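You operate a simulated robot arm through the tools that you are given. There is no shell and no other tool.

The job below is to be done with a simulated robot arm. You get a single attempt, and the scene is never put back.

JOB
Finish lapping the ring holder left on the grooved plate, then lap the other two yellow ones.
Fine: one at a time, each till its green paste is gone; each back on the yellow stand, none spoilt. Set down upright: what you pick out.
Where things are to end (x, y in the base frame): yellow ring holder within 22 mm of [740, 440].
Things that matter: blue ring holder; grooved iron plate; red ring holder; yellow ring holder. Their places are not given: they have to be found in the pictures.

The check looks at the end state, three seconds after you hand in, the way a careful person would. Anything else that was tipped, shoved, dropped, spilled or broken makes it a failure.

ROBOT AND FRAMES
A 7-joint arm with a two-finger parallel gripper, fixed in place. Base frame: the origin is on the floor under the middle of its stand, x ahead of it, y to its left, z up; the work surface is at about z = 803. Lengths are in mm, angles in degrees, forces in N, time in s.
It reaches about 1247 mm from its shoulder. Its first joint turns from -132.0 to 132.0 degrees. Payload 3.91 kg.
Tool frame: the origin (TCP) lies between the finger pads and is the grasp point; the fingertips stand 30 mm ahead of it; z points along the fingers, y is the line along which they close. The gripper opens to 110 mm. The fingers are 20 mm wide and 10 mm thick; the gripper's body (48 by 112 mm) begins 55 mm behind the TCP.
Orientation is told as [roll, pitch, yaw] about the base's x, y, z axes, in that order, counted from this pose: with the fingers straight down and closing along the base's y, the tool's x points along the base's -x, its y along +y and its z along -z.

CONTROLS
- The arm moves only by the tool play_rows. Its argument "rows" is a list of rows, each a list of 7 numbers: the shift along the tool's x, y, z in units of 250 mm (1.0 is 250 mm), then the turn, a rotation vector about the tool's x, y, z in units of 60 degrees (1.0 is 60 degrees), then the closure in counts, from 0 (fully open) to 255 (shut). In form: [[tx, ty, tz, wx, wy, wz, hand], ...]. A call has 1 to 20 rows; each row is the pose to reach, as a shift and turn from the pose commanded when the call began, along the tool's axes at that moment. A call with a number of a shift or a turn outside -1 to 1 is refused whole. A row lasts 0.2 s, in which the tool goes at most 50 mm and 8.6 degrees; a call with a longer step from one row to the next is refused whole, and so is a gripper value outside its range. A pose out of reach is approached as far as the arm can. The call stops where the force on the tool passes 40 N (or 10 N more than at its start, if that is more) or the arm is blocked; 0.2 s more then pass. The fingers move at their own pace (about 108 mm/s each) and stop on an object; they squeeze with about 38 N. The grip force told is the motor's: it shows also when the fingers shut on nothing. Time passes only in rows, and 0.2 s behind the last, so rows that repeat a pose let the fingers close. It gives the time, the measured TCP pose, the force on the tool (base axes), the opening and the grip force at its end, in the units of the frame above (readings bear some noise), with the torque about the TCP (base axes, N m) and any sound that the robot's microphone picked up.
- Cameras (640 x 400 px; columns grow to the right, rows downward): "scene" is fixed at [55, 506.5, 1413.8]; the picture's right is [-0.29, -0.96, 0.00], its down [-0.72, 0.22, -0.66] and it looks along [0.63, -0.19, -0.76] (base axes); focal length 335 px, centre (320, 200). "wrist" rides on the gripper at [72, 17, -103] in the tool frame; the picture's right is [-0.23, 0.97, 0.00], its down [-0.76, -0.18, -0.62] and it looks along [-0.61, -0.14, 0.78] (tool axes); focal length 222 px, centre (320, 200).
- get_image(camera): a new picture of that camera. No time passes.
- point_at(camera, pixels): there is no depth. For up to 12 entries [column, row, z] of the newest picture of that camera ("zoom" is the newest enlarged one), the place [x, y] in the base frame at which the ray of that pixel passes the height z, good to about 2 mm, but the place of the scene camera against the robot may be out by one fixed shift of up to 12 mm in any direction. No time passes.
- inspect(camera, box): a new picture of the part [left, top, right, bottom] of that camera's present view, enlarged. No time passes.
- close_job(): hands the job in; it is judged then, once.

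Open the gripper and draw the arm clear of the work before you hand the job in, unless the task says otherwise.

The tools are called as name(argument=value, ...) on one line, values as JSON. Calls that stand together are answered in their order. play_rows: Moves the arm, as the interface text tells. Its arguments: {"type":"object","properties":{"rows":{"type":"array","items":{"type":"array","items":{"type":"number"}}}},"required":["rows"]} The other tools are called the same way: get_image (camera) takes a picture; point_at (camera, pixels) gives the place at which the rays of pixels pass given heights; inspect (camera, box) takes an enlarged picture of a part of a camera's view; close_job () hands the job in.

At the start:

```text
time: 0.0
tool_pos: [534.8, 314.5, 1068.2]
tcp_rot: [-0.1, 0.0, 0.1]
wrist_force: [-0.2, 0.5, -0.1]
ft_torque: [-0.02, 0.01, -0.01]
grip_width: 110.4
finger_force: 0.1
```

scene: 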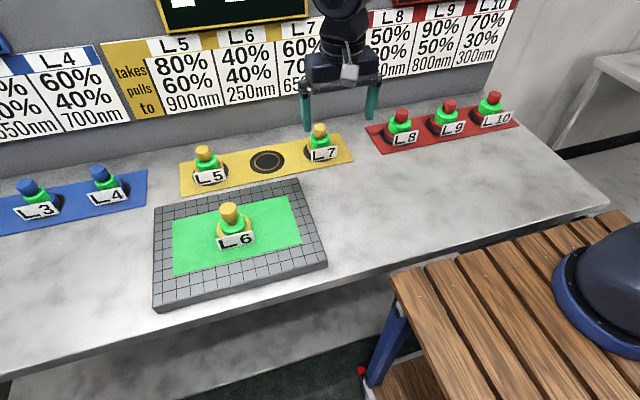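
wrist: 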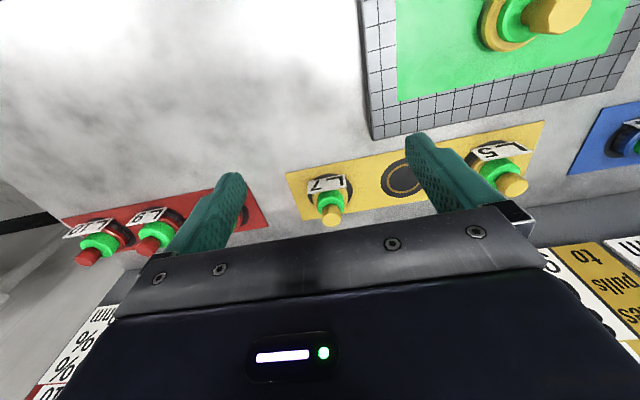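

I start by looking closely at the scene: the sign on the wall, the plate and the stands.

inspect(camera="scene", box=[90, 0, 370, 175])

inspect(camera="scene", box=[140, 130, 360, 315])

inspect(camera="scene", box=[0, 0, 160, 100])

inspect(camera="scene", box=[340, 0, 540, 160])

```text
2.29 times, centred on (230, 88) of scene
```

zoom: 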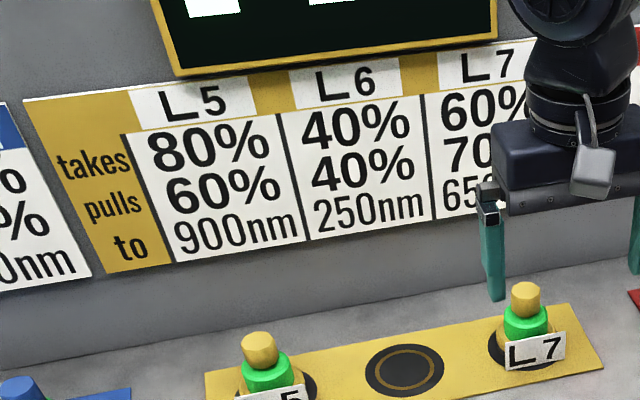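

```text
2.16 times, centred on (250, 222) of scene
```

zoom: 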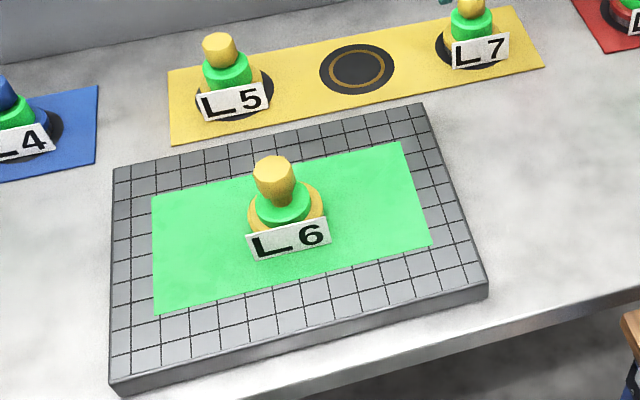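

```text
4.00 times, centred on (80, 50) of scene
```

zoom: 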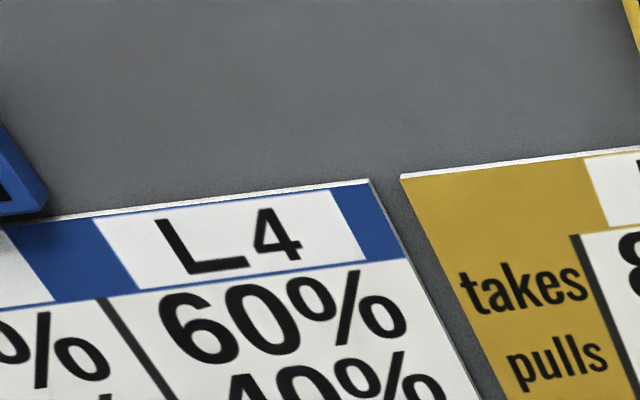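

```text
2.50 times, centred on (440, 80) of scene
```

zoom: 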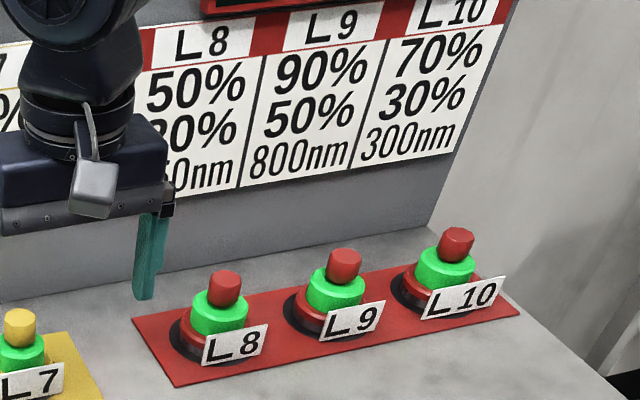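

The signs give "takes / pulls / to" per holder, and there are framed boards above, cut off at the top of the scene view (around 230,10). I tilt the gripper up with the arm held clear of everything, so the wrist camera can read those boards.

play_rows(rows=[[0, 0.05, 0, 0, -0.14, 0, 0], [0, 0.1, -0.05, 0, -0.28, 0, 0], [0, 0.15, -0.1, 0, -0.42, 0, 0], [0, 0.2, -0.15, 0, -0.56, 0, 0], [0, 0.25, -0.2, 0, -0.7, 0, 0], [0, 0.3, -0.2, 0, -0.84, 0, 0], [0, 0.3, -0.2, 0, -0.98, 0, 0]])

get_image(camera="wrist")

get_image(camera="scene")

```text
time: 1.6
tool_pos: [534.0, 389.2, 1118.0]
tcp_rot: [0.2, -58.9, 0.0]
wrist_force: [-0.1, 0.4, 0.1]
ft_torque: [0.0, 0.04, -0.01]
grip_width: 110.1
finger_force: 0.1
```

```text
taken
```

wrist: 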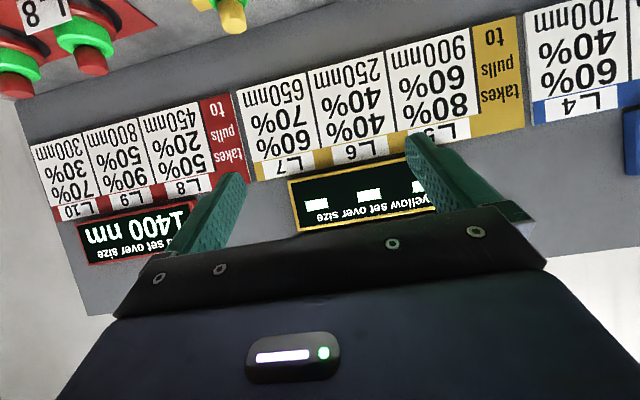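

```text
taken
```

scene: 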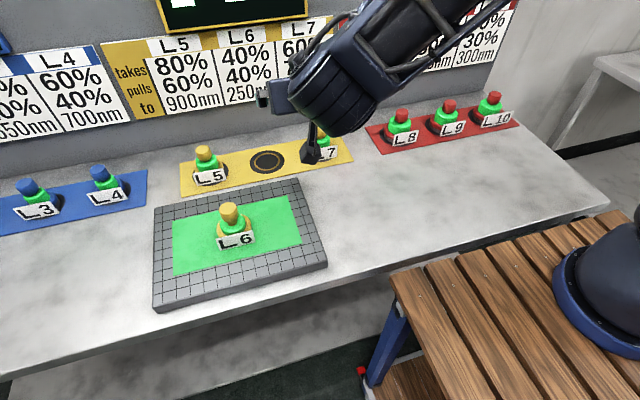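

The yellow board seems to read "yellow set over size" with dashes, and the red one "1400 nm". I enlarge them.

inspect(camera="wrist", box=[280, 160, 440, 260])

inspect(camera="wrist", box=[70, 180, 210, 270])

inspect(camera="wrist", box=[230, 10, 530, 190])

```text
4.00 times, centred on (360, 210) of wrist
```

zoom: 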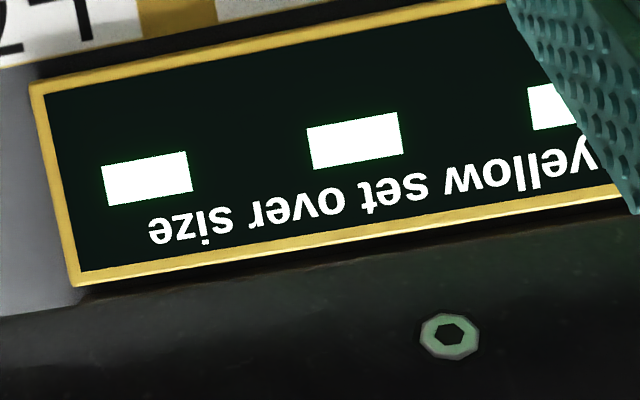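

```text
4.44 times, centred on (140, 225) of wrist
```

zoom: 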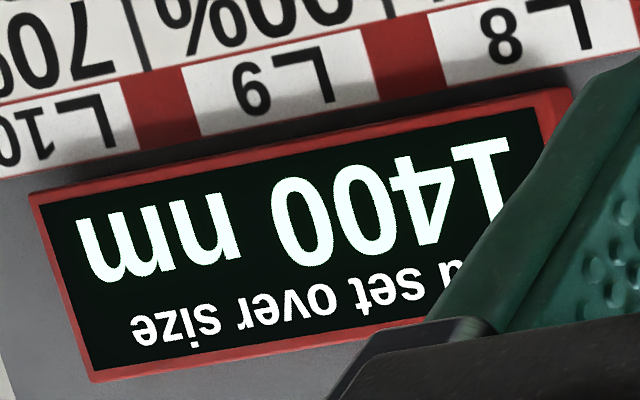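

```text
2.13 times, centred on (380, 100) of wrist
```

zoom: 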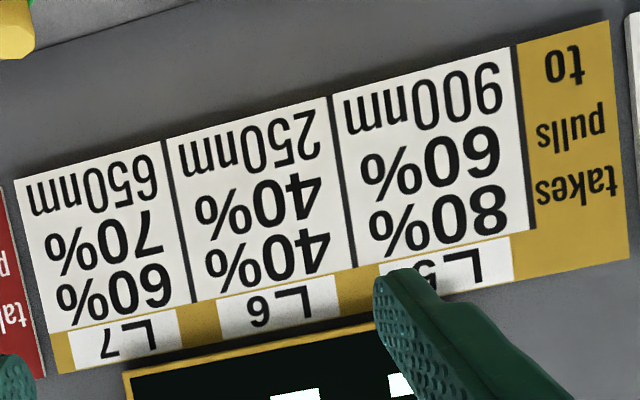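

The yellow board shows dashes (set incomplete) and the red one 1400 nm. I tilt a bit more and shift left to read the yellow and blue boards in full.

play_rows(rows=[[0, 0.1, 0, 0, -0.13, 0, 0], [0, 0.2, 0, 0, -0.26, 0, 0], [0, 0.3, 0, 0, -0.33, 0, 0], [0, 0.4, 0, 0, -0.33, 0, 0], [0, 0.5, 0, 0, -0.33, 0, 0]])

get_image(camera="wrist")

inspect(camera="wrist", box=[240, 60, 480, 210])

inspect(camera="wrist", box=[440, 0, 640, 125])

inspect(camera="wrist", box=[0, 60, 240, 210])

```text
time: 2.8
tool_pos: [533.7, 515.5, 1117.8]
tcp_rot: [0.0, -78.7, 0.1]
wrist_force: [0.4, -0.1, 0.2]
ft_torque: [0.0, 0.03, 0.01]
grip_width: 109.7
finger_force: 0.1
```

```text
taken
```

wrist: 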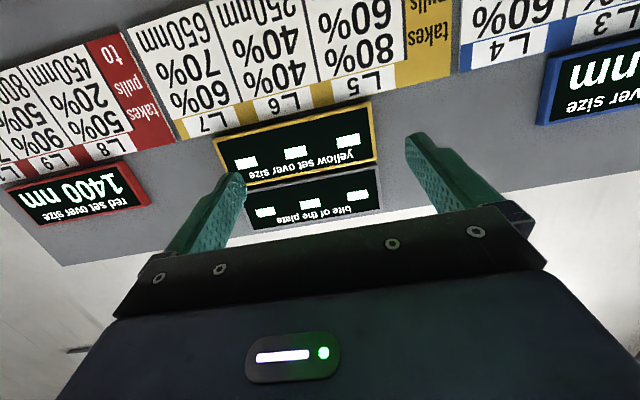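

```text
2.67 times, centred on (360, 135) of wrist
```

zoom: 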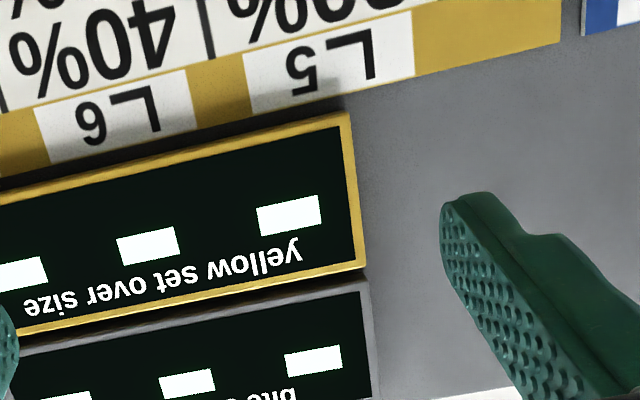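

```text
3.20 times, centred on (540, 62) of wrist
```

zoom: 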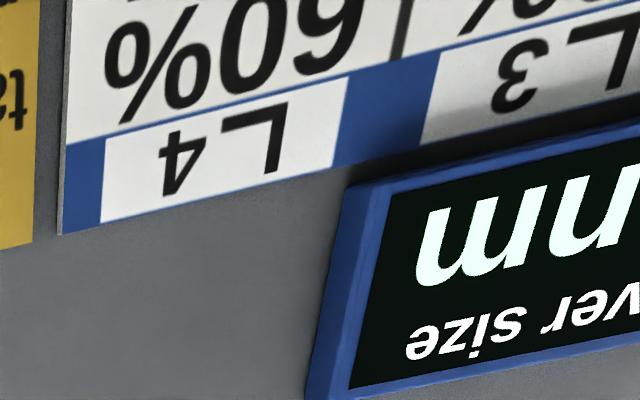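

```text
2.67 times, centred on (120, 135) of wrist
```

zoom: 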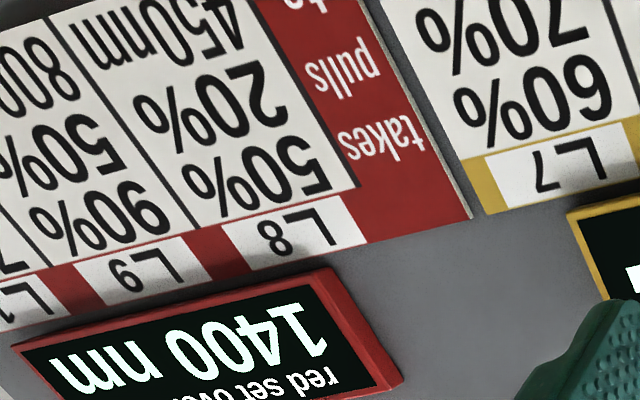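

There is a further board, "bite of the plate", also dashed. I check whether anything else is written (blue board and further left).

play_rows(rows=[[0, 0.15, 0, 0, 0, 0, 0], [0, 0.3, 0, 0, 0, 0, 0], [0, 0.45, 0, 0, 0, 0, 0], [0, 0.6, 0, 0, 0, 0, 0], [0, 0.75, 0, 0, 0, 0, 0]])

get_image(camera="wrist")

inspect(camera="wrist", box=[240, 60, 480, 210])

inspect(camera="wrist", box=[0, 60, 240, 210])

```text
time: 4.0
tool_pos: [536.3, 705.3, 1119.6]
tcp_rot: [0.2, -78.6, -0.2]
wrist_force: [0.5, 0.1, 0.4]
ft_torque: [-0.01, 0.02, 0.02]
grip_width: 110.1
finger_force: 0.2
```

```text
taken
```

wrist: 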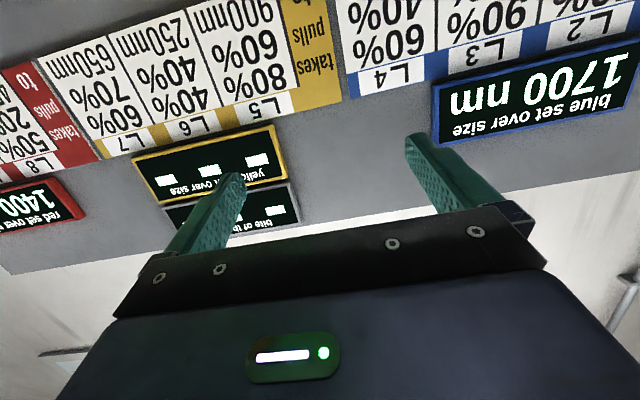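

```text
2.67 times, centred on (360, 135) of wrist
```

zoom: 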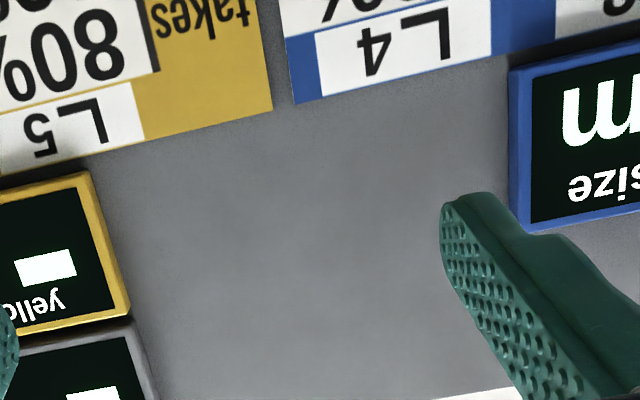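

```text
2.67 times, centred on (120, 135) of wrist
```

zoom: 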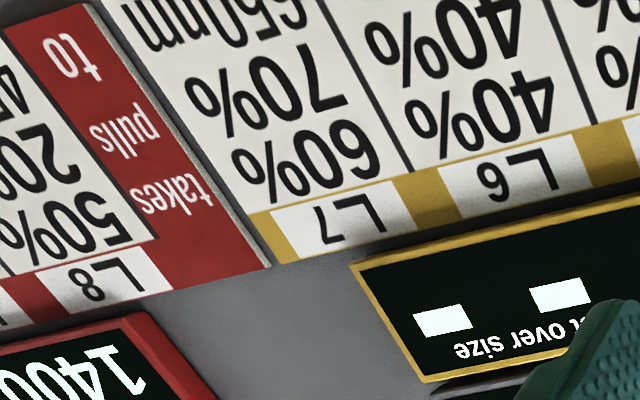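

All boards are read: red 1400 nm, blue 1700 nm, yellow and "bite of the plate" are still dashed, so I will look again after the first holder is finished. I now turn back to fingers-down over the plate.

play_rows(rows=[[0.015, -0.08, -0.026, 0, 0.125, 0, 0], [0.03, -0.155, -0.052, 0, 0.25, 0, 0], [0.045, -0.23, -0.077, 0, 0.375, 0, 0], [0.06, -0.31, -0.103, 0, 0.5, 0, 0], [0.075, -0.39, -0.128, 0, 0.625, 0, 0], [0.09, -0.47, -0.154, 0, 0.75, 0, 0], [0.105, -0.54, -0.18, 0, 0.875, 0, 0], [0.119, -0.62, -0.205, 0, 1.0, 0, 0]])

play_rows(rows=[[0, 0, 0, 0, 0.1, 0, 0], [0, 0, 0, 0, 0.2, 0, 0], [0, 0, 0, 0, 0.31, 0, 0]])

get_image(camera="wrist")

get_image(camera="scene")

```text
time: 5.8
tool_pos: [477.9, 546.9, 1098.9]
tcp_rot: [-0.1, -18.5, 0.1]
wrist_force: [0.1, 0.4, -0.1]
ft_torque: [-0.03, -0.03, -0.01]
grip_width: 110.0
finger_force: 0.1
```

```text
time: 6.6
tool_pos: [478.9, 546.1, 1099.3]
tcp_rot: [0.0, 0.0, 0.0]
wrist_force: [-0.7, 0.0, 0.4]
ft_torque: [-0.03, -0.04, 0.02]
grip_width: 110.3
finger_force: 0.0
```

```text
taken
```

wrist: 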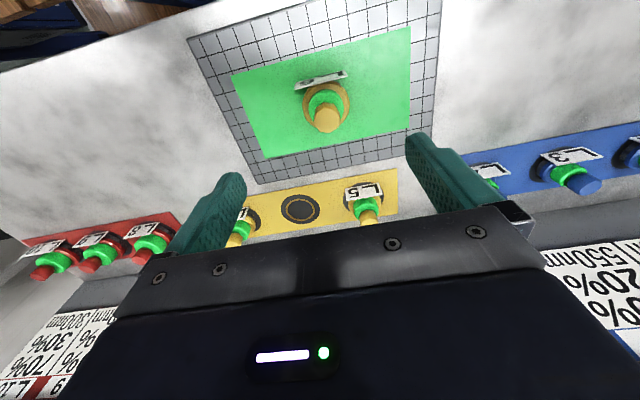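

```text
taken
```

scene: 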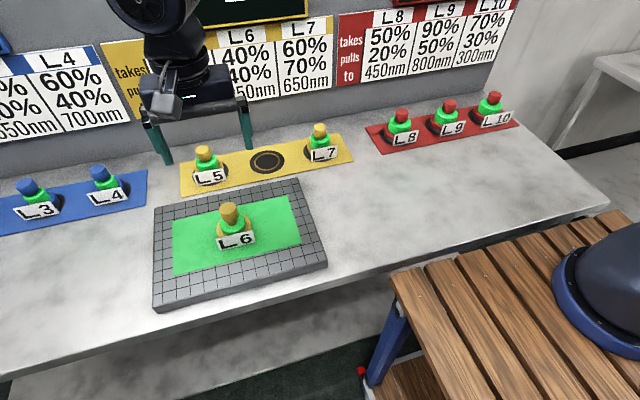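

inspect(camera="wrist", box=[180, 0, 440, 165])

point_at(camera="wrist", pixels=[[327, 104, 830], [327, 122, 890], [300, 209, 804], [188, 40, 825], [435, 162, 825], [258, 183, 825], [232, 72, 825], [409, 28, 825], [411, 130, 825], [264, 158, 825]])

point_at(camera="scene", pixels=[[267, 161, 804], [229, 211, 890], [235, 230, 828], [207, 178, 804], [321, 153, 804]])

```text
2.42 times, centred on (310, 82) of wrist
```

zoom: 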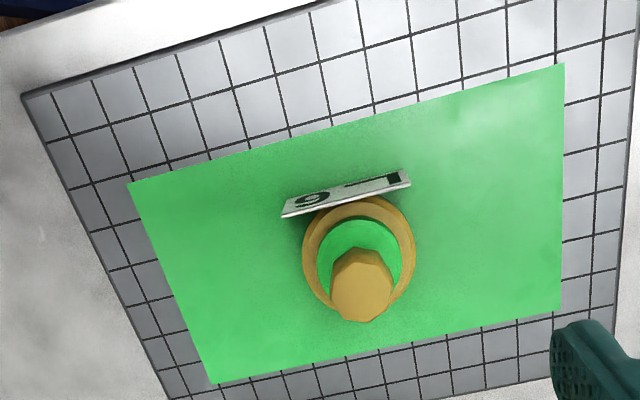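

```text
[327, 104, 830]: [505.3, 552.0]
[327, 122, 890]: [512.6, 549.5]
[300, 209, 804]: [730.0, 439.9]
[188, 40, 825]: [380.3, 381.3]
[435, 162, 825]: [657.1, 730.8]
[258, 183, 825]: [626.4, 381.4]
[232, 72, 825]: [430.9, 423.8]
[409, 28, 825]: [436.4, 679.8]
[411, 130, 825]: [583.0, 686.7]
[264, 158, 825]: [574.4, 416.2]
```

```text
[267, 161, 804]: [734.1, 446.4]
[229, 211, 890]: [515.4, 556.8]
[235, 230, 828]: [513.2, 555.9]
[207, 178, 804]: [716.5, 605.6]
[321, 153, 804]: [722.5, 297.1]
```

L6 stands near (506, 551) on the plate; the paste rectangle spans about x 430–580, y 420–685, and the empty yellow spot is at pixel (300,209) → about (730–734, 440–446). I go lower over L6 for precise measuring.

play_rows(rows=[[-0.04, 0.01, 0.13, 0, 0, 0, 0], [-0.06, 0.015, 0.26, 0, 0, 0, 0], [-0.08, 0.02, 0.36, 0, 0, 0, 0], [-0.08, 0.02, 0.4, 0, 0, 0, 0]])

get_image(camera="wrist")

get_image(camera="scene")

inspect(camera="wrist", box=[220, 40, 420, 165])

inspect(camera="scene", box=[190, 190, 286, 250])

```text
time: 7.6
tool_pos: [498.8, 552.6, 1000.5]
tcp_rot: [0.0, 0.0, 0.0]
wrist_force: [0.2, 0.3, -0.4]
ft_torque: [0.0, 0.0, -0.03]
grip_width: 109.8
finger_force: 0.0
```

```text
taken
```

wrist: 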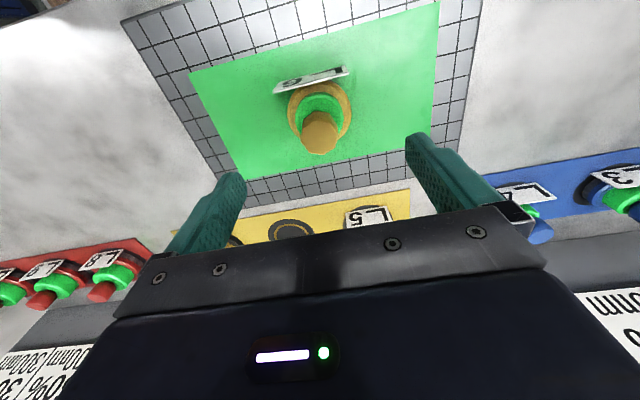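

```text
taken
```

scene: 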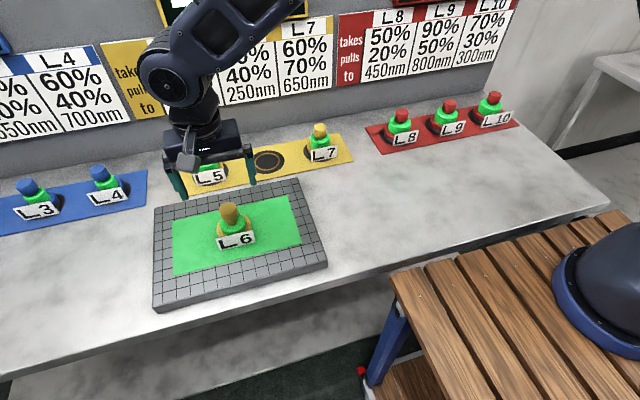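

```text
3.20 times, centred on (320, 102) of wrist
```

zoom: 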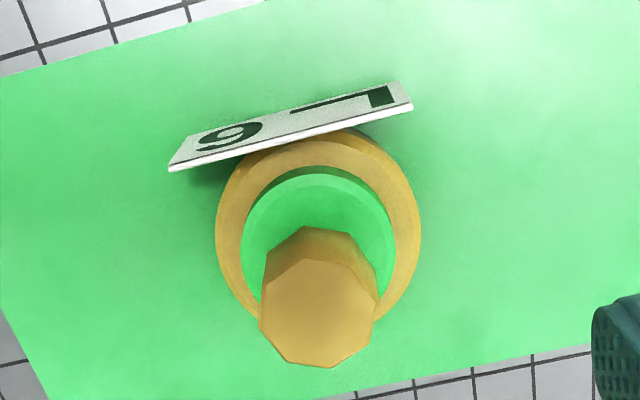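

```text
6.67 times, centred on (238, 220) of scene
```

zoom: 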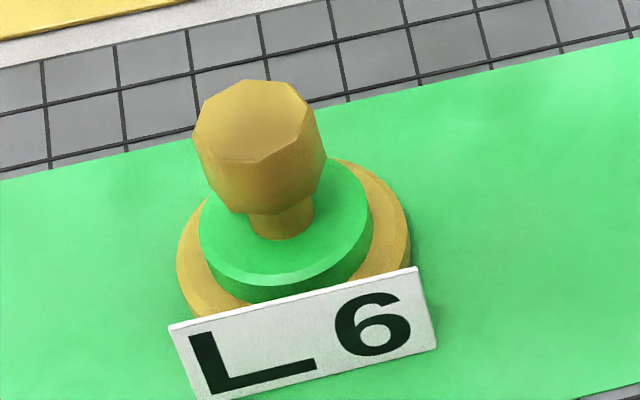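

L6's knob top is near (513, 550, z≈896), knob about 37 mm wide, green disc top about z≈846. I get a few more points to fix the axis and yaw before descending.

point_at(camera="wrist", pixels=[[319.4, 138, 896], [319.4, 111, 838], [287, 115, 835], [351, 113, 835], [190, 70, 825], [439, 3, 825], [434, 141, 825], [243, 181, 825], [292, 231, 804]])

inspect(camera="scene", box=[140, 260, 236, 320])

inspect(camera="scene", box=[170, 130, 362, 250])

```text
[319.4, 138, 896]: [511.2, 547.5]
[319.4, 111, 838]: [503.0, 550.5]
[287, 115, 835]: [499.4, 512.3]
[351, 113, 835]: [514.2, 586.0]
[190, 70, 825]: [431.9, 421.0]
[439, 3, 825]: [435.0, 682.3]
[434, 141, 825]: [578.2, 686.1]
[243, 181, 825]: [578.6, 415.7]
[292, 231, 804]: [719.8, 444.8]
```

```text
6.67 times, centred on (188, 290) of scene
```

zoom: 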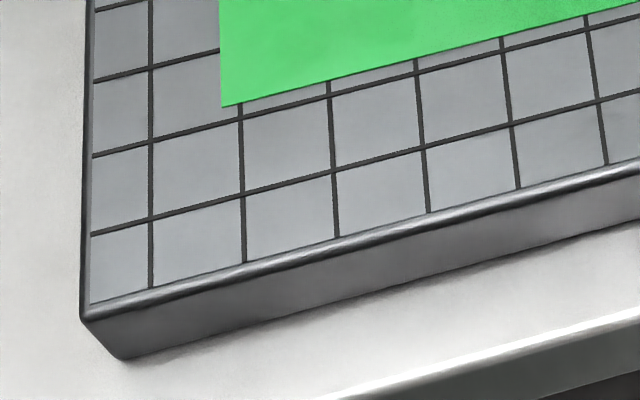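

```text
3.33 times, centred on (266, 190) of scene
```

zoom: 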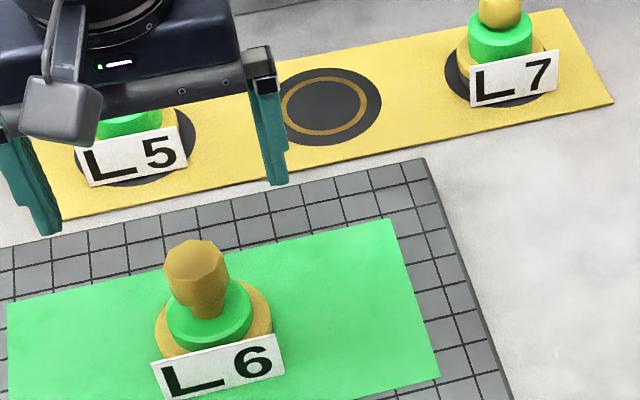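

Plate top is near z≈830 and the paste is centred on (506, 551), with L6 in its middle. I descend with open fingers to just above the knob level and check alignment.

play_rows(rows=[[-0.044, -0.012, 0.08, 0, 0, 0, 0], [-0.044, -0.012, 0.16, 0, 0, 0, 0], [-0.044, -0.012, 0.24, 0, 0, 0, 0], [-0.044, -0.012, 0.3, 0, 0, 0, 0], [-0.044, -0.012, 0.32, 0, 0, 0, 0]])

get_image(camera="wrist")

get_image(camera="scene")

inspect(camera="scene", box=[180, 160, 308, 240])

```text
time: 8.8
tool_pos: [510.6, 549.8, 921.2]
tcp_rot: [-0.1, 0.0, 0.0]
wrist_force: [0.0, -0.4, 0.6]
ft_torque: [0.02, -0.01, 0.02]
grip_width: 110.1
finger_force: 0.1
```

```text
taken
```

wrist: 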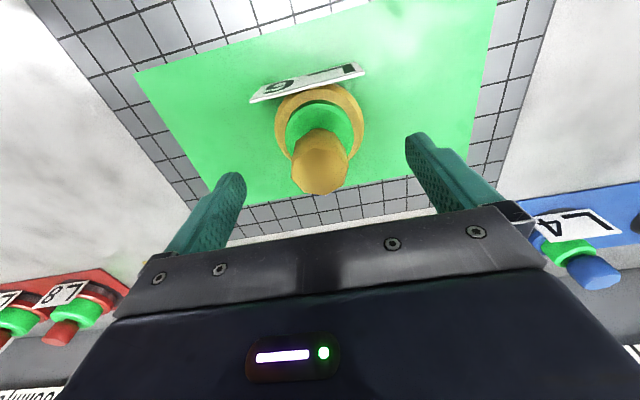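

```text
taken
```

scene: 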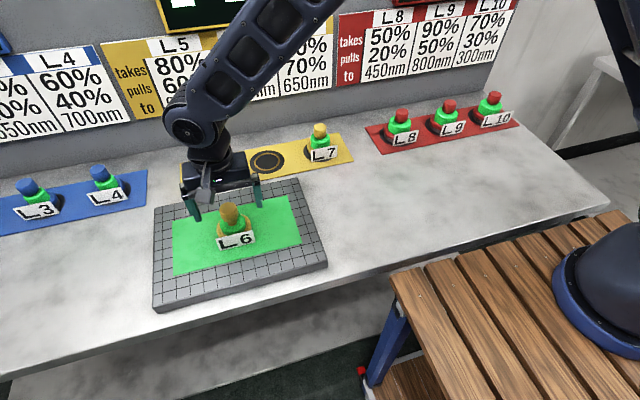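

```text
5.00 times, centred on (244, 200) of scene
```

zoom: 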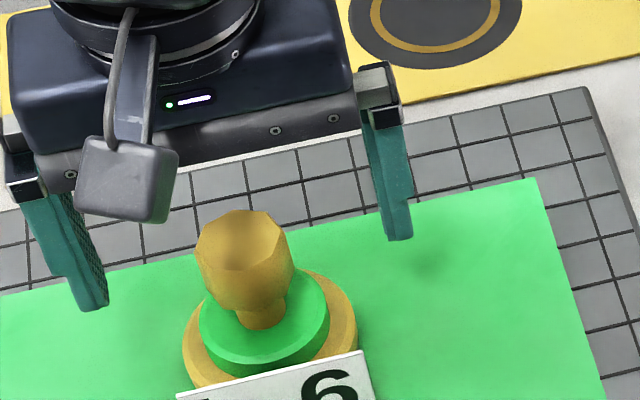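

I enlarge the wrist view of the knob to centre precisely.

inspect(camera="wrist", box=[240, 50, 400, 200])

point_at(camera="wrist", pixels=[[320, 172, 896], [320, 172, 890], [318, 124, 838], [250, 98, 838], [364, 73, 838]])

```text
2.67 times, centred on (320, 125) of wrist
```

zoom: 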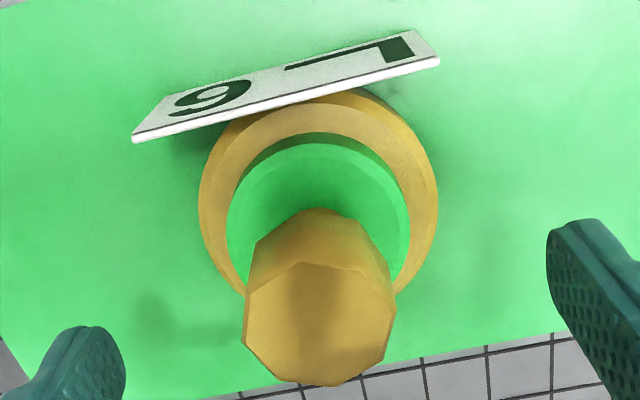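

```text
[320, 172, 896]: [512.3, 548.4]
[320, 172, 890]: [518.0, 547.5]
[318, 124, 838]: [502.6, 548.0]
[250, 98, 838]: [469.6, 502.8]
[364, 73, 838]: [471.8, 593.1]
```

Knob axis about (508, 549). I lower to z≈888 with open fingers and look from the side before closing.

play_rows(rows=[[0.006, -0.003, 0.05, 0, 0, 0, 0], [0.006, -0.003, 0.1, 0, 0, 0, 0], [0.006, -0.003, 0.132, 0, 0, 0, 0]])

get_image(camera="scene")

inspect(camera="scene", box=[180, 180, 276, 240])

inspect(camera="wrist", box=[160, 50, 480, 250])

```text
time: 9.6
tool_pos: [508.5, 548.5, 887.0]
tcp_rot: [0.0, 0.1, 0.1]
wrist_force: [0.7, 0.5, -1.0]
ft_torque: [-0.03, 0.0, 0.01]
grip_width: 110.4
finger_force: 0.1
```

```text
taken
```

scene: 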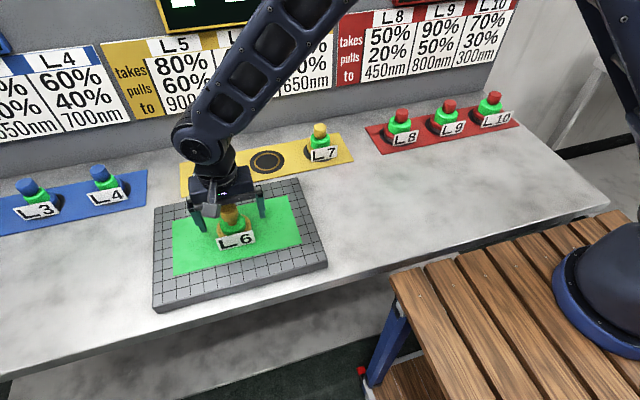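

```text
6.67 times, centred on (228, 210) of scene
```

zoom: 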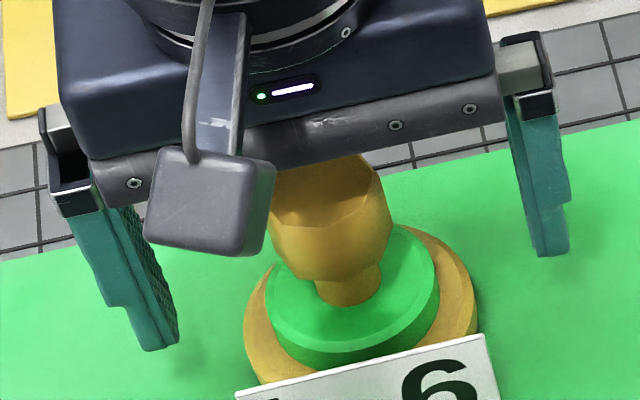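

```text
2.00 times, centred on (320, 150) of wrist
```

zoom: 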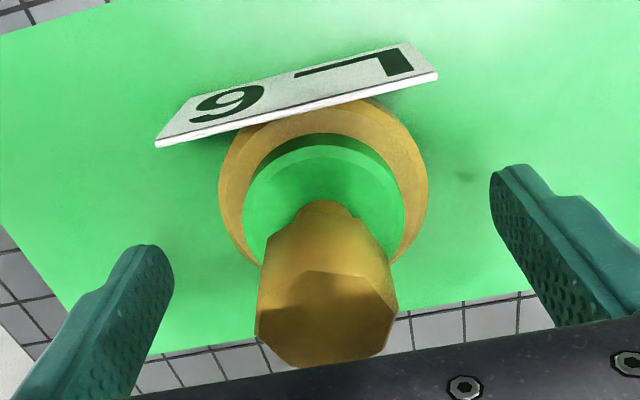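

The tips (z≈857) are about level with the green disc's top, so I raise 6 mm to clear it and close on the knob.

play_rows(rows=[[0, 0, -0.024, 0, 0, 0, 0], [0, 0, -0.024, 0, 0, 0, 120], [0, 0, -0.024, 0, 0, 0, 200], [0, 0, -0.024, 0, 0, 0, 255], [0, 0, -0.024, 0, 0, 0, 255]])

get_image(camera="scene")

inspect(camera="scene", box=[180, 180, 276, 240])

get_image(camera="wrist")

```text
time: 10.8
tool_pos: [508.7, 548.3, 892.4]
tcp_rot: [0.0, 0.0, 0.1]
wrist_force: [-0.4, 1.0, 1.9]
ft_torque: [-0.1, 0.07, -0.04]
grip_width: 33.3
finger_force: 38.5
```

```text
taken
```

scene: 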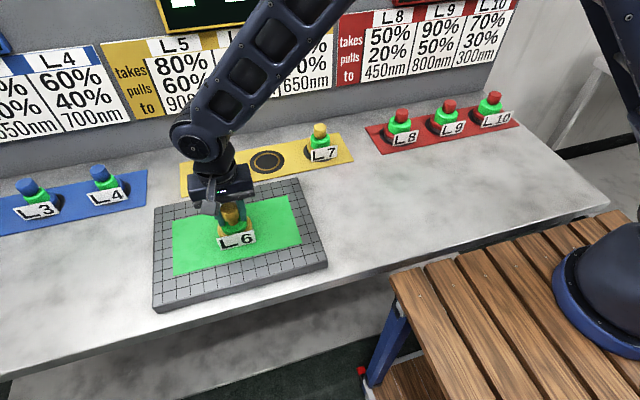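

```text
6.67 times, centred on (228, 210) of scene
```

zoom: 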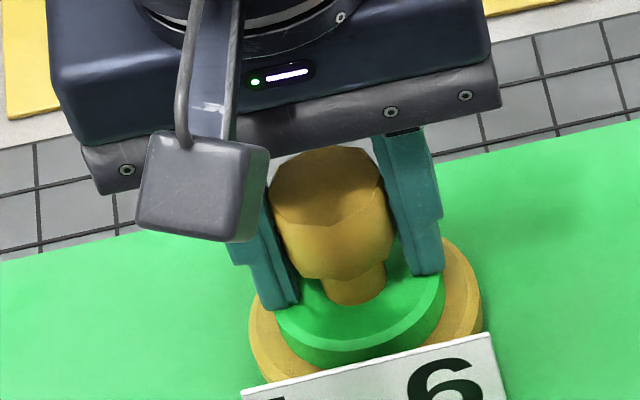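

```text
taken
```

wrist: 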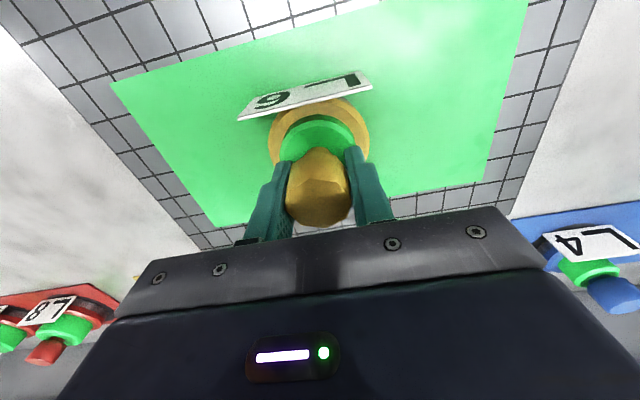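

L6 is gripped by its knob (33 mm, 38.5 N), fingers clear of the disc. I press very lightly and make a first short stroke along y to learn the force and what happens to the paste.

play_rows(rows=[[0, 0, 0.004, 0, 0, 0, 255], [0, 0.04, 0.008, 0, 0, 0, 255], [0, 0.1, 0.008, 0, 0, 0, 255], [0, 0.16, 0.008, 0, 0, 0, 255], [0, 0.2, 0.008, 0, 0, 0, 255]])

get_image(camera="scene")

inspect(camera="scene", box=[140, 170, 340, 295])

```text
time: 12.0
tool_pos: [509.0, 597.8, 890.9]
tcp_rot: [-0.1, -0.1, -0.1]
wrist_force: [-1.1, -10.4, 28.2]
ft_torque: [-0.52, -0.27, -0.04]
grip_width: 33.1
finger_force: 37.7
```

```text
taken
```

scene: 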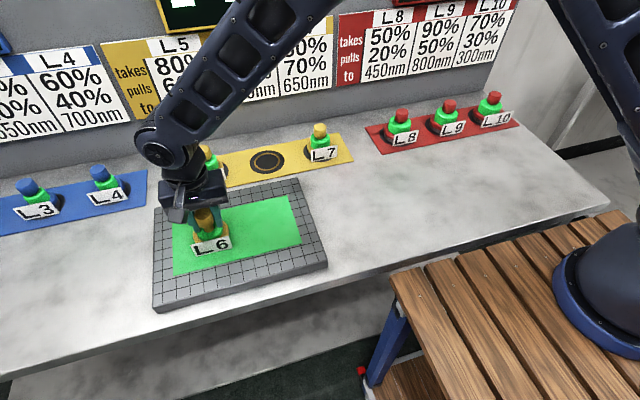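

```text
3.20 times, centred on (240, 232) of scene
```

zoom: 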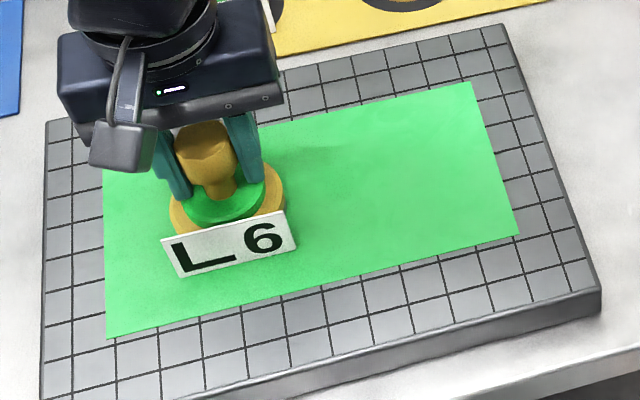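

Commanding 2 mm down gives 28 N down and 10 N drag, so I halve the press and run one oval over the paste, then look at the paste.

play_rows(rows=[[-0.04, 0.06, -0.004, 0, 0, 0, 255], [-0.1, 0.1, -0.004, 0, 0, 0, 255], [-0.16, 0.06, -0.004, 0, 0, 0, 255], [-0.16, -0.04, -0.004, 0, 0, 0, 255], [-0.16, -0.14, -0.004, 0, 0, 0, 255], [-0.16, -0.24, -0.004, 0, 0, 0, 255], [-0.16, -0.34, -0.004, 0, 0, 0, 255], [-0.14, -0.44, -0.004, 0, 0, 0, 255], [-0.08, -0.51, -0.004, 0, 0, 0, 255], [0, -0.52, -0.004, 0, 0, 0, 255], [0.08, -0.51, -0.004, 0, 0, 0, 255], [0.14, -0.44, -0.004, 0, 0, 0, 255], [0.16, -0.34, -0.004, 0, 0, 0, 255], [0.16, -0.24, -0.004, 0, 0, 0, 255], [0.16, -0.14, -0.004, 0, 0, 0, 255], [0.16, -0.04, -0.004, 0, 0, 0, 255], [0.14, 0.05, -0.004, 0, 0, 0, 255], [0.08, 0.1, -0.004, 0, 0, 0, 255], [0, 0.1, -0.004, 0, 0, 0, 255], [0, 0.02, -0.004, 0, 0, 0, 255]])

get_image(camera="scene")

inspect(camera="scene", box=[140, 170, 340, 295])

```text
time: 14.6
tool_pos: [475.0, 485.5, 891.8]
tcp_rot: [-0.1, -0.1, 0.0]
wrist_force: [0.8, -1.7, 8.4]
ft_torque: [-0.34, 0.3, 0.06]
grip_width: 33.2
finger_force: 37.8
stopped in row 13: the force on the tool passed its limit at 40 N (the readings are from after the stop); the commanded pose is now the measured one
```

```text
taken
```

scene: 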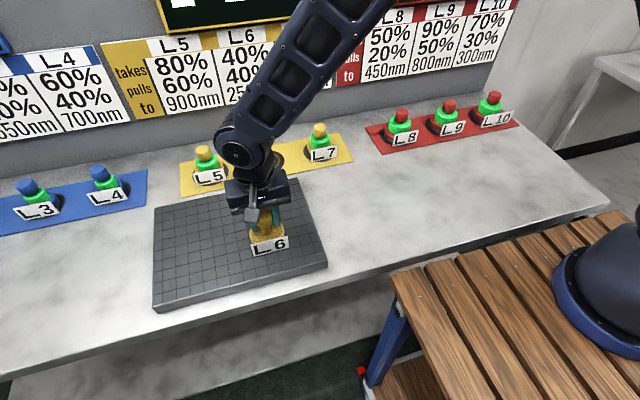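

```text
3.20 times, centred on (240, 232) of scene
```

zoom: 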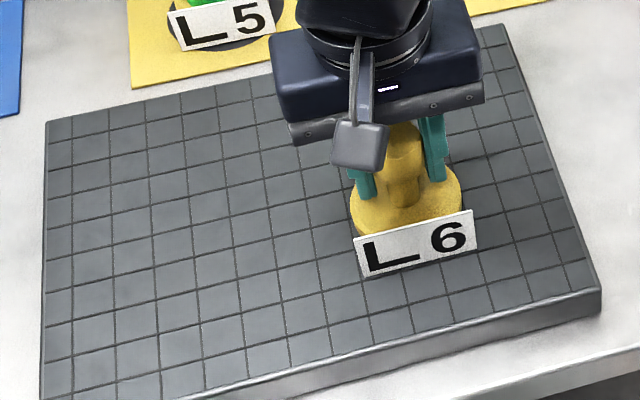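

The paste is gone both on the plate and on L6 itself (the disc is now plain yellow), and motion stopped as it ran dry — so L6 is finished. I check the holder closely before lifting.

inspect(camera="scene", box=[220, 190, 316, 260])

get_image(camera="wrist")

inspect(camera="wrist", box=[200, 70, 440, 220])

inspect(camera="scene", box=[140, 0, 360, 110])

```text
5.71 times, centred on (268, 225) of scene
```

zoom: 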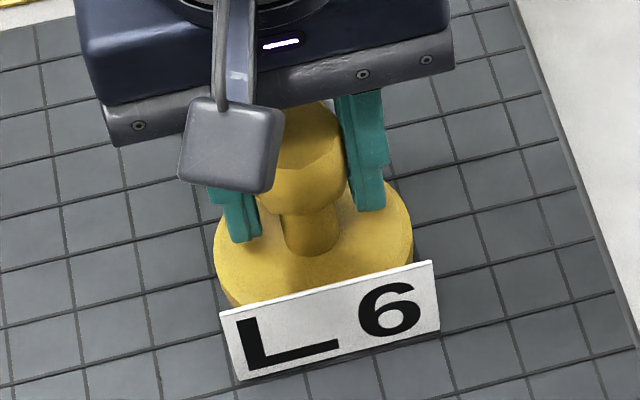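

```text
taken
```

wrist: 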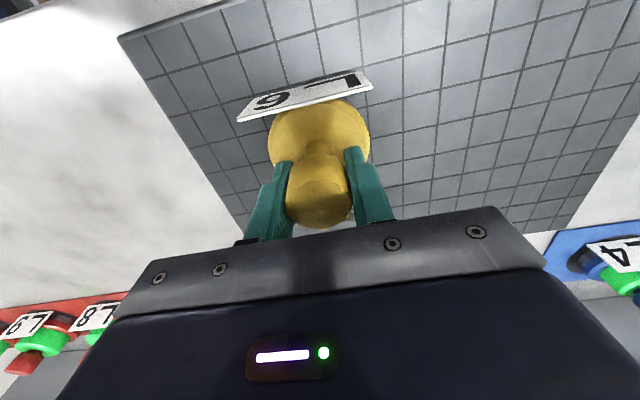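

```text
2.67 times, centred on (320, 145) of wrist
```

zoom: 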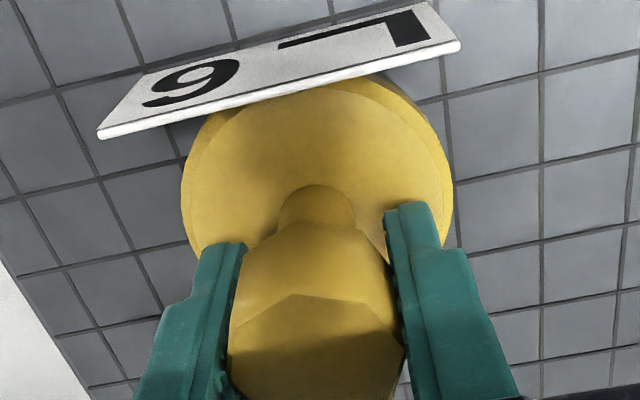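

```text
2.91 times, centred on (250, 55) of scene
```

zoom: 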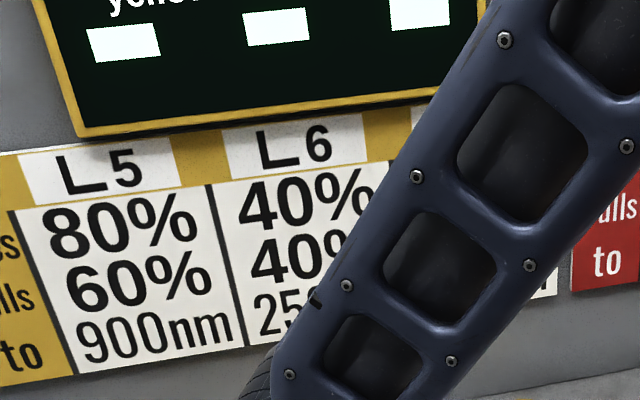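

L6 is clean and squarely held. I lift it straight up, slowly first.

play_rows(rows=[[0, 0, -0.01, 0, 0, 0, 255], [0, 0, -0.04, 0, 0, 0, 255], [0, 0, -0.1, 0, 0, 0, 255], [0, 0, -0.2, 0, 0, 0, 255], [0, 0, -0.3, 0, 0, 0, 255], [0, 0, -0.4, 0, 0, 0, 255], [0, 0, -0.44, 0, 0, 0, 255]])

get_image(camera="scene")

get_image(camera="wrist")

```text
time: 16.2
tool_pos: [474.5, 486.4, 1002.0]
tcp_rot: [-0.1, 0.0, 0.1]
wrist_force: [0.0, 0.1, -2.1]
ft_torque: [-0.03, 0.04, 0.0]
grip_width: 33.3
finger_force: 37.8
```

```text
taken
```

scene: 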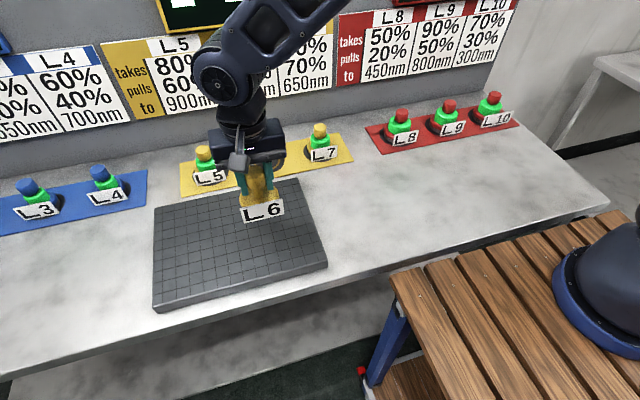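

```text
taken
```

wrist: 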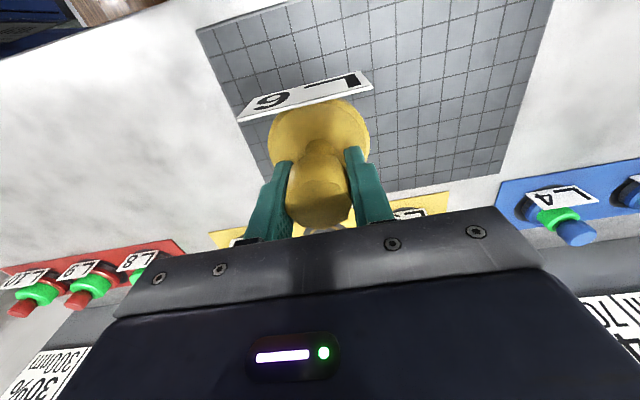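

L6 (about 2 N) hangs straight. I carry it at height toward the stand's empty middle spot (740, 440).

play_rows(rows=[[-0.1, -0.02, 0, 0, 0, 0, 255], [-0.25, -0.05, 0, 0, 0, 0, 255], [-0.4, -0.08, 0, 0, 0, 0, 255], [-0.55, -0.11, 0, 0, 0, 0, 255], [-0.7, -0.14, 0, 0, 0, 0, 255], [-0.85, -0.17, 0, 0, 0, 0, 255], [-0.95, -0.185, 0, 0, 0, 0, 255]])

play_rows(rows=[[-0.05, 0, 0, 0, 0, 0, 255], [-0.112, 0, 0.08, 0, 0, 0, 255], [-0.112, 0, 0.18, 0, 0, 0, 255], [-0.112, 0, 0.26, 0, 0, 0, 255], [-0.112, 0, 0.32, 0, 0, 0, 255]])

get_image(camera="wrist")

get_image(camera="scene")

inspect(camera="scene", box=[180, 110, 356, 220])

```text
time: 17.8
tool_pos: [711.6, 440.9, 1002.0]
tcp_rot: [0.1, -0.1, -0.1]
wrist_force: [-1.3, 1.0, -1.5]
ft_torque: [-0.05, -0.01, -0.03]
grip_width: 33.4
finger_force: 38.0
```

```text
time: 19.0
tool_pos: [739.2, 441.9, 921.0]
tcp_rot: [0.0, 0.0, 0.0]
wrist_force: [0.2, 0.5, -1.8]
ft_torque: [0.02, -0.03, 0.05]
grip_width: 33.4
finger_force: 38.4
```

```text
taken
```

wrist: 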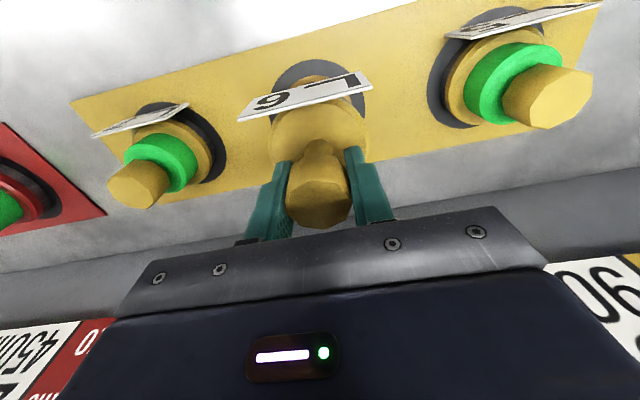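

```text
taken
```

scene: 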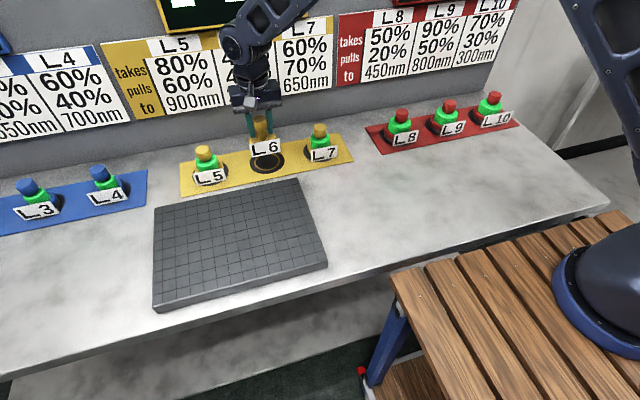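

```text
3.64 times, centred on (268, 165) of scene
```

zoom: 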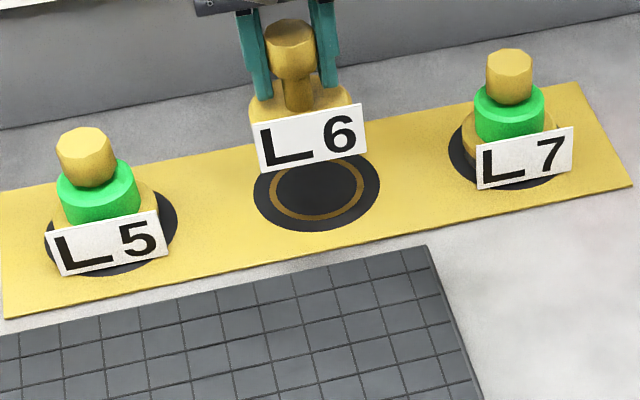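

L6 hangs above its spot. I lower it to just above the stand, then feel for contact.

play_rows(rows=[[-0.003, -0.006, 0.06, 0, 0, 0, 255], [-0.003, -0.006, 0.12, 0, 0, 0, 255], [-0.003, -0.006, 0.17, 0, 0, 0, 255], [-0.003, -0.006, 0.192, 0, 0, 0, 255]])

inspect(camera="scene", box=[220, 120, 316, 180])

```text
time: 20.0
tool_pos: [741.0, 438.2, 873.8]
tcp_rot: [-0.1, 0.0, 0.0]
wrist_force: [-1.1, 0.0, -2.2]
ft_torque: [0.02, -0.04, 0.01]
grip_width: 33.1
finger_force: 37.6
```

```text
6.67 times, centred on (268, 150) of scene
```

zoom: 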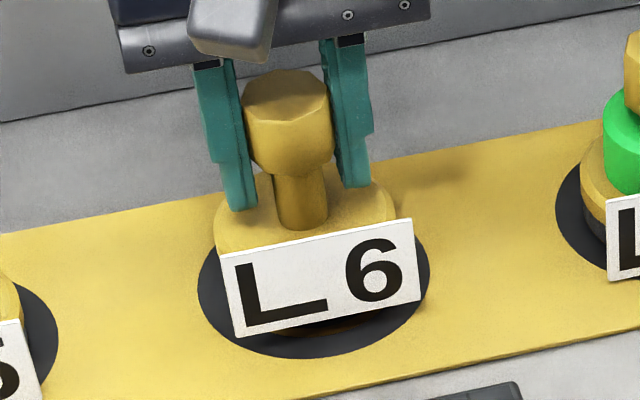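

Still hanging free (−2.2 N). I go down in small steps.

play_rows(rows=[[0, 0, 0.006, 0, 0, 0, 255], [0, 0, 0.012, 0, 0, 0, 255]])

inspect(camera="scene", box=[220, 120, 316, 180])

```text
time: 20.6
tool_pos: [740.4, 438.6, 870.8]
tcp_rot: [-0.1, 0.0, -0.1]
wrist_force: [-0.7, -0.5, -2.6]
ft_torque: [0.01, -0.02, 0.01]
grip_width: 33.4
finger_force: 37.7
```

```text
6.67 times, centred on (268, 150) of scene
```

zoom: 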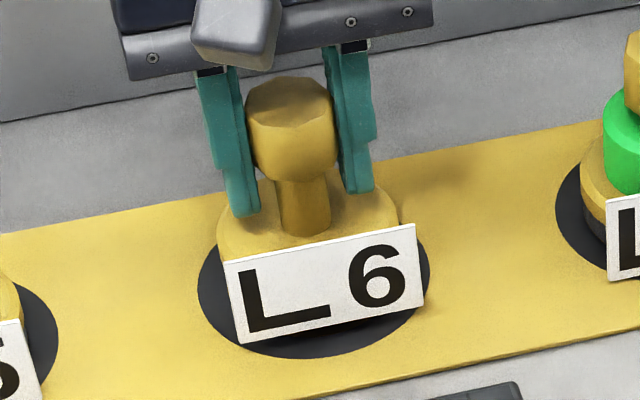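

Still free; another 2 mm.

play_rows(rows=[[0, 0, 0.004, 0, 0, 0, 255], [0, 0, 0.008, 0, 0, 0, 255]])

```text
time: 21.2
tool_pos: [740.5, 437.8, 868.4]
tcp_rot: [-0.1, -0.1, 0.1]
wrist_force: [-0.2, -0.6, -3.3]
ft_torque: [-0.03, 0.01, 0.0]
grip_width: 33.2
finger_force: 38.0
```

No contact yet (−3.3 N); I go down a further 1.5 mm at a time.

play_rows(rows=[[0, 0, 0.003, 0, 0, 0, 255], [0, 0, 0.006, 0, 0, 0, 255]])

```text
time: 21.8
tool_pos: [741.7, 437.8, 866.3]
tcp_rot: [-0.1, 0.0, 0.0]
wrist_force: [0.3, -0.6, -2.8]
ft_torque: [0.03, 0.0, -0.01]
grip_width: 33.4
finger_force: 38.1
```

Still hanging; next 1.5 mm.

play_rows(rows=[[0, 0, 0.003, 0, 0, 0, 255], [0, 0, 0.006, 0, 0, 0, 255]])

inspect(camera="scene", box=[220, 120, 316, 180])

```text
time: 22.4
tool_pos: [740.8, 438.4, 864.8]
tcp_rot: [0.0, 0.1, 0.0]
wrist_force: [0.1, -0.1, -2.6]
ft_torque: [-0.01, -0.04, -0.02]
grip_width: 33.4
finger_force: 37.7
```

```text
6.67 times, centred on (268, 150) of scene
```

zoom: 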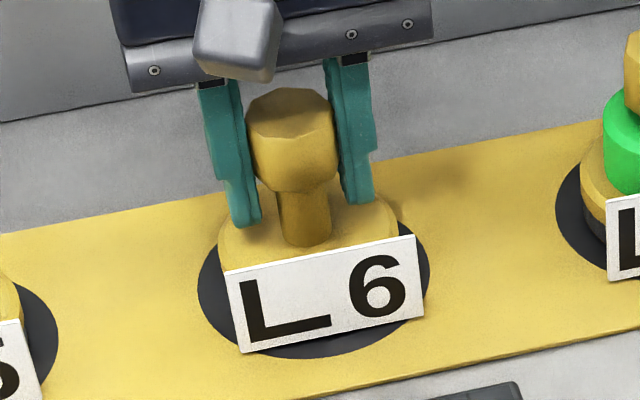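

Still −2.6 N; I continue in 1.5 mm steps.

play_rows(rows=[[0, 0, 0.003, 0, 0, 0, 255], [0, 0, 0.006, 0, 0, 0, 255]])

```text
time: 23.0
tool_pos: [740.5, 438.8, 866.0]
tcp_rot: [0.0, 0.0, 0.0]
wrist_force: [0.0, -2.2, 12.3]
ft_torque: [-0.3, 0.3, 0.01]
grip_width: 33.6
finger_force: 38.2
```

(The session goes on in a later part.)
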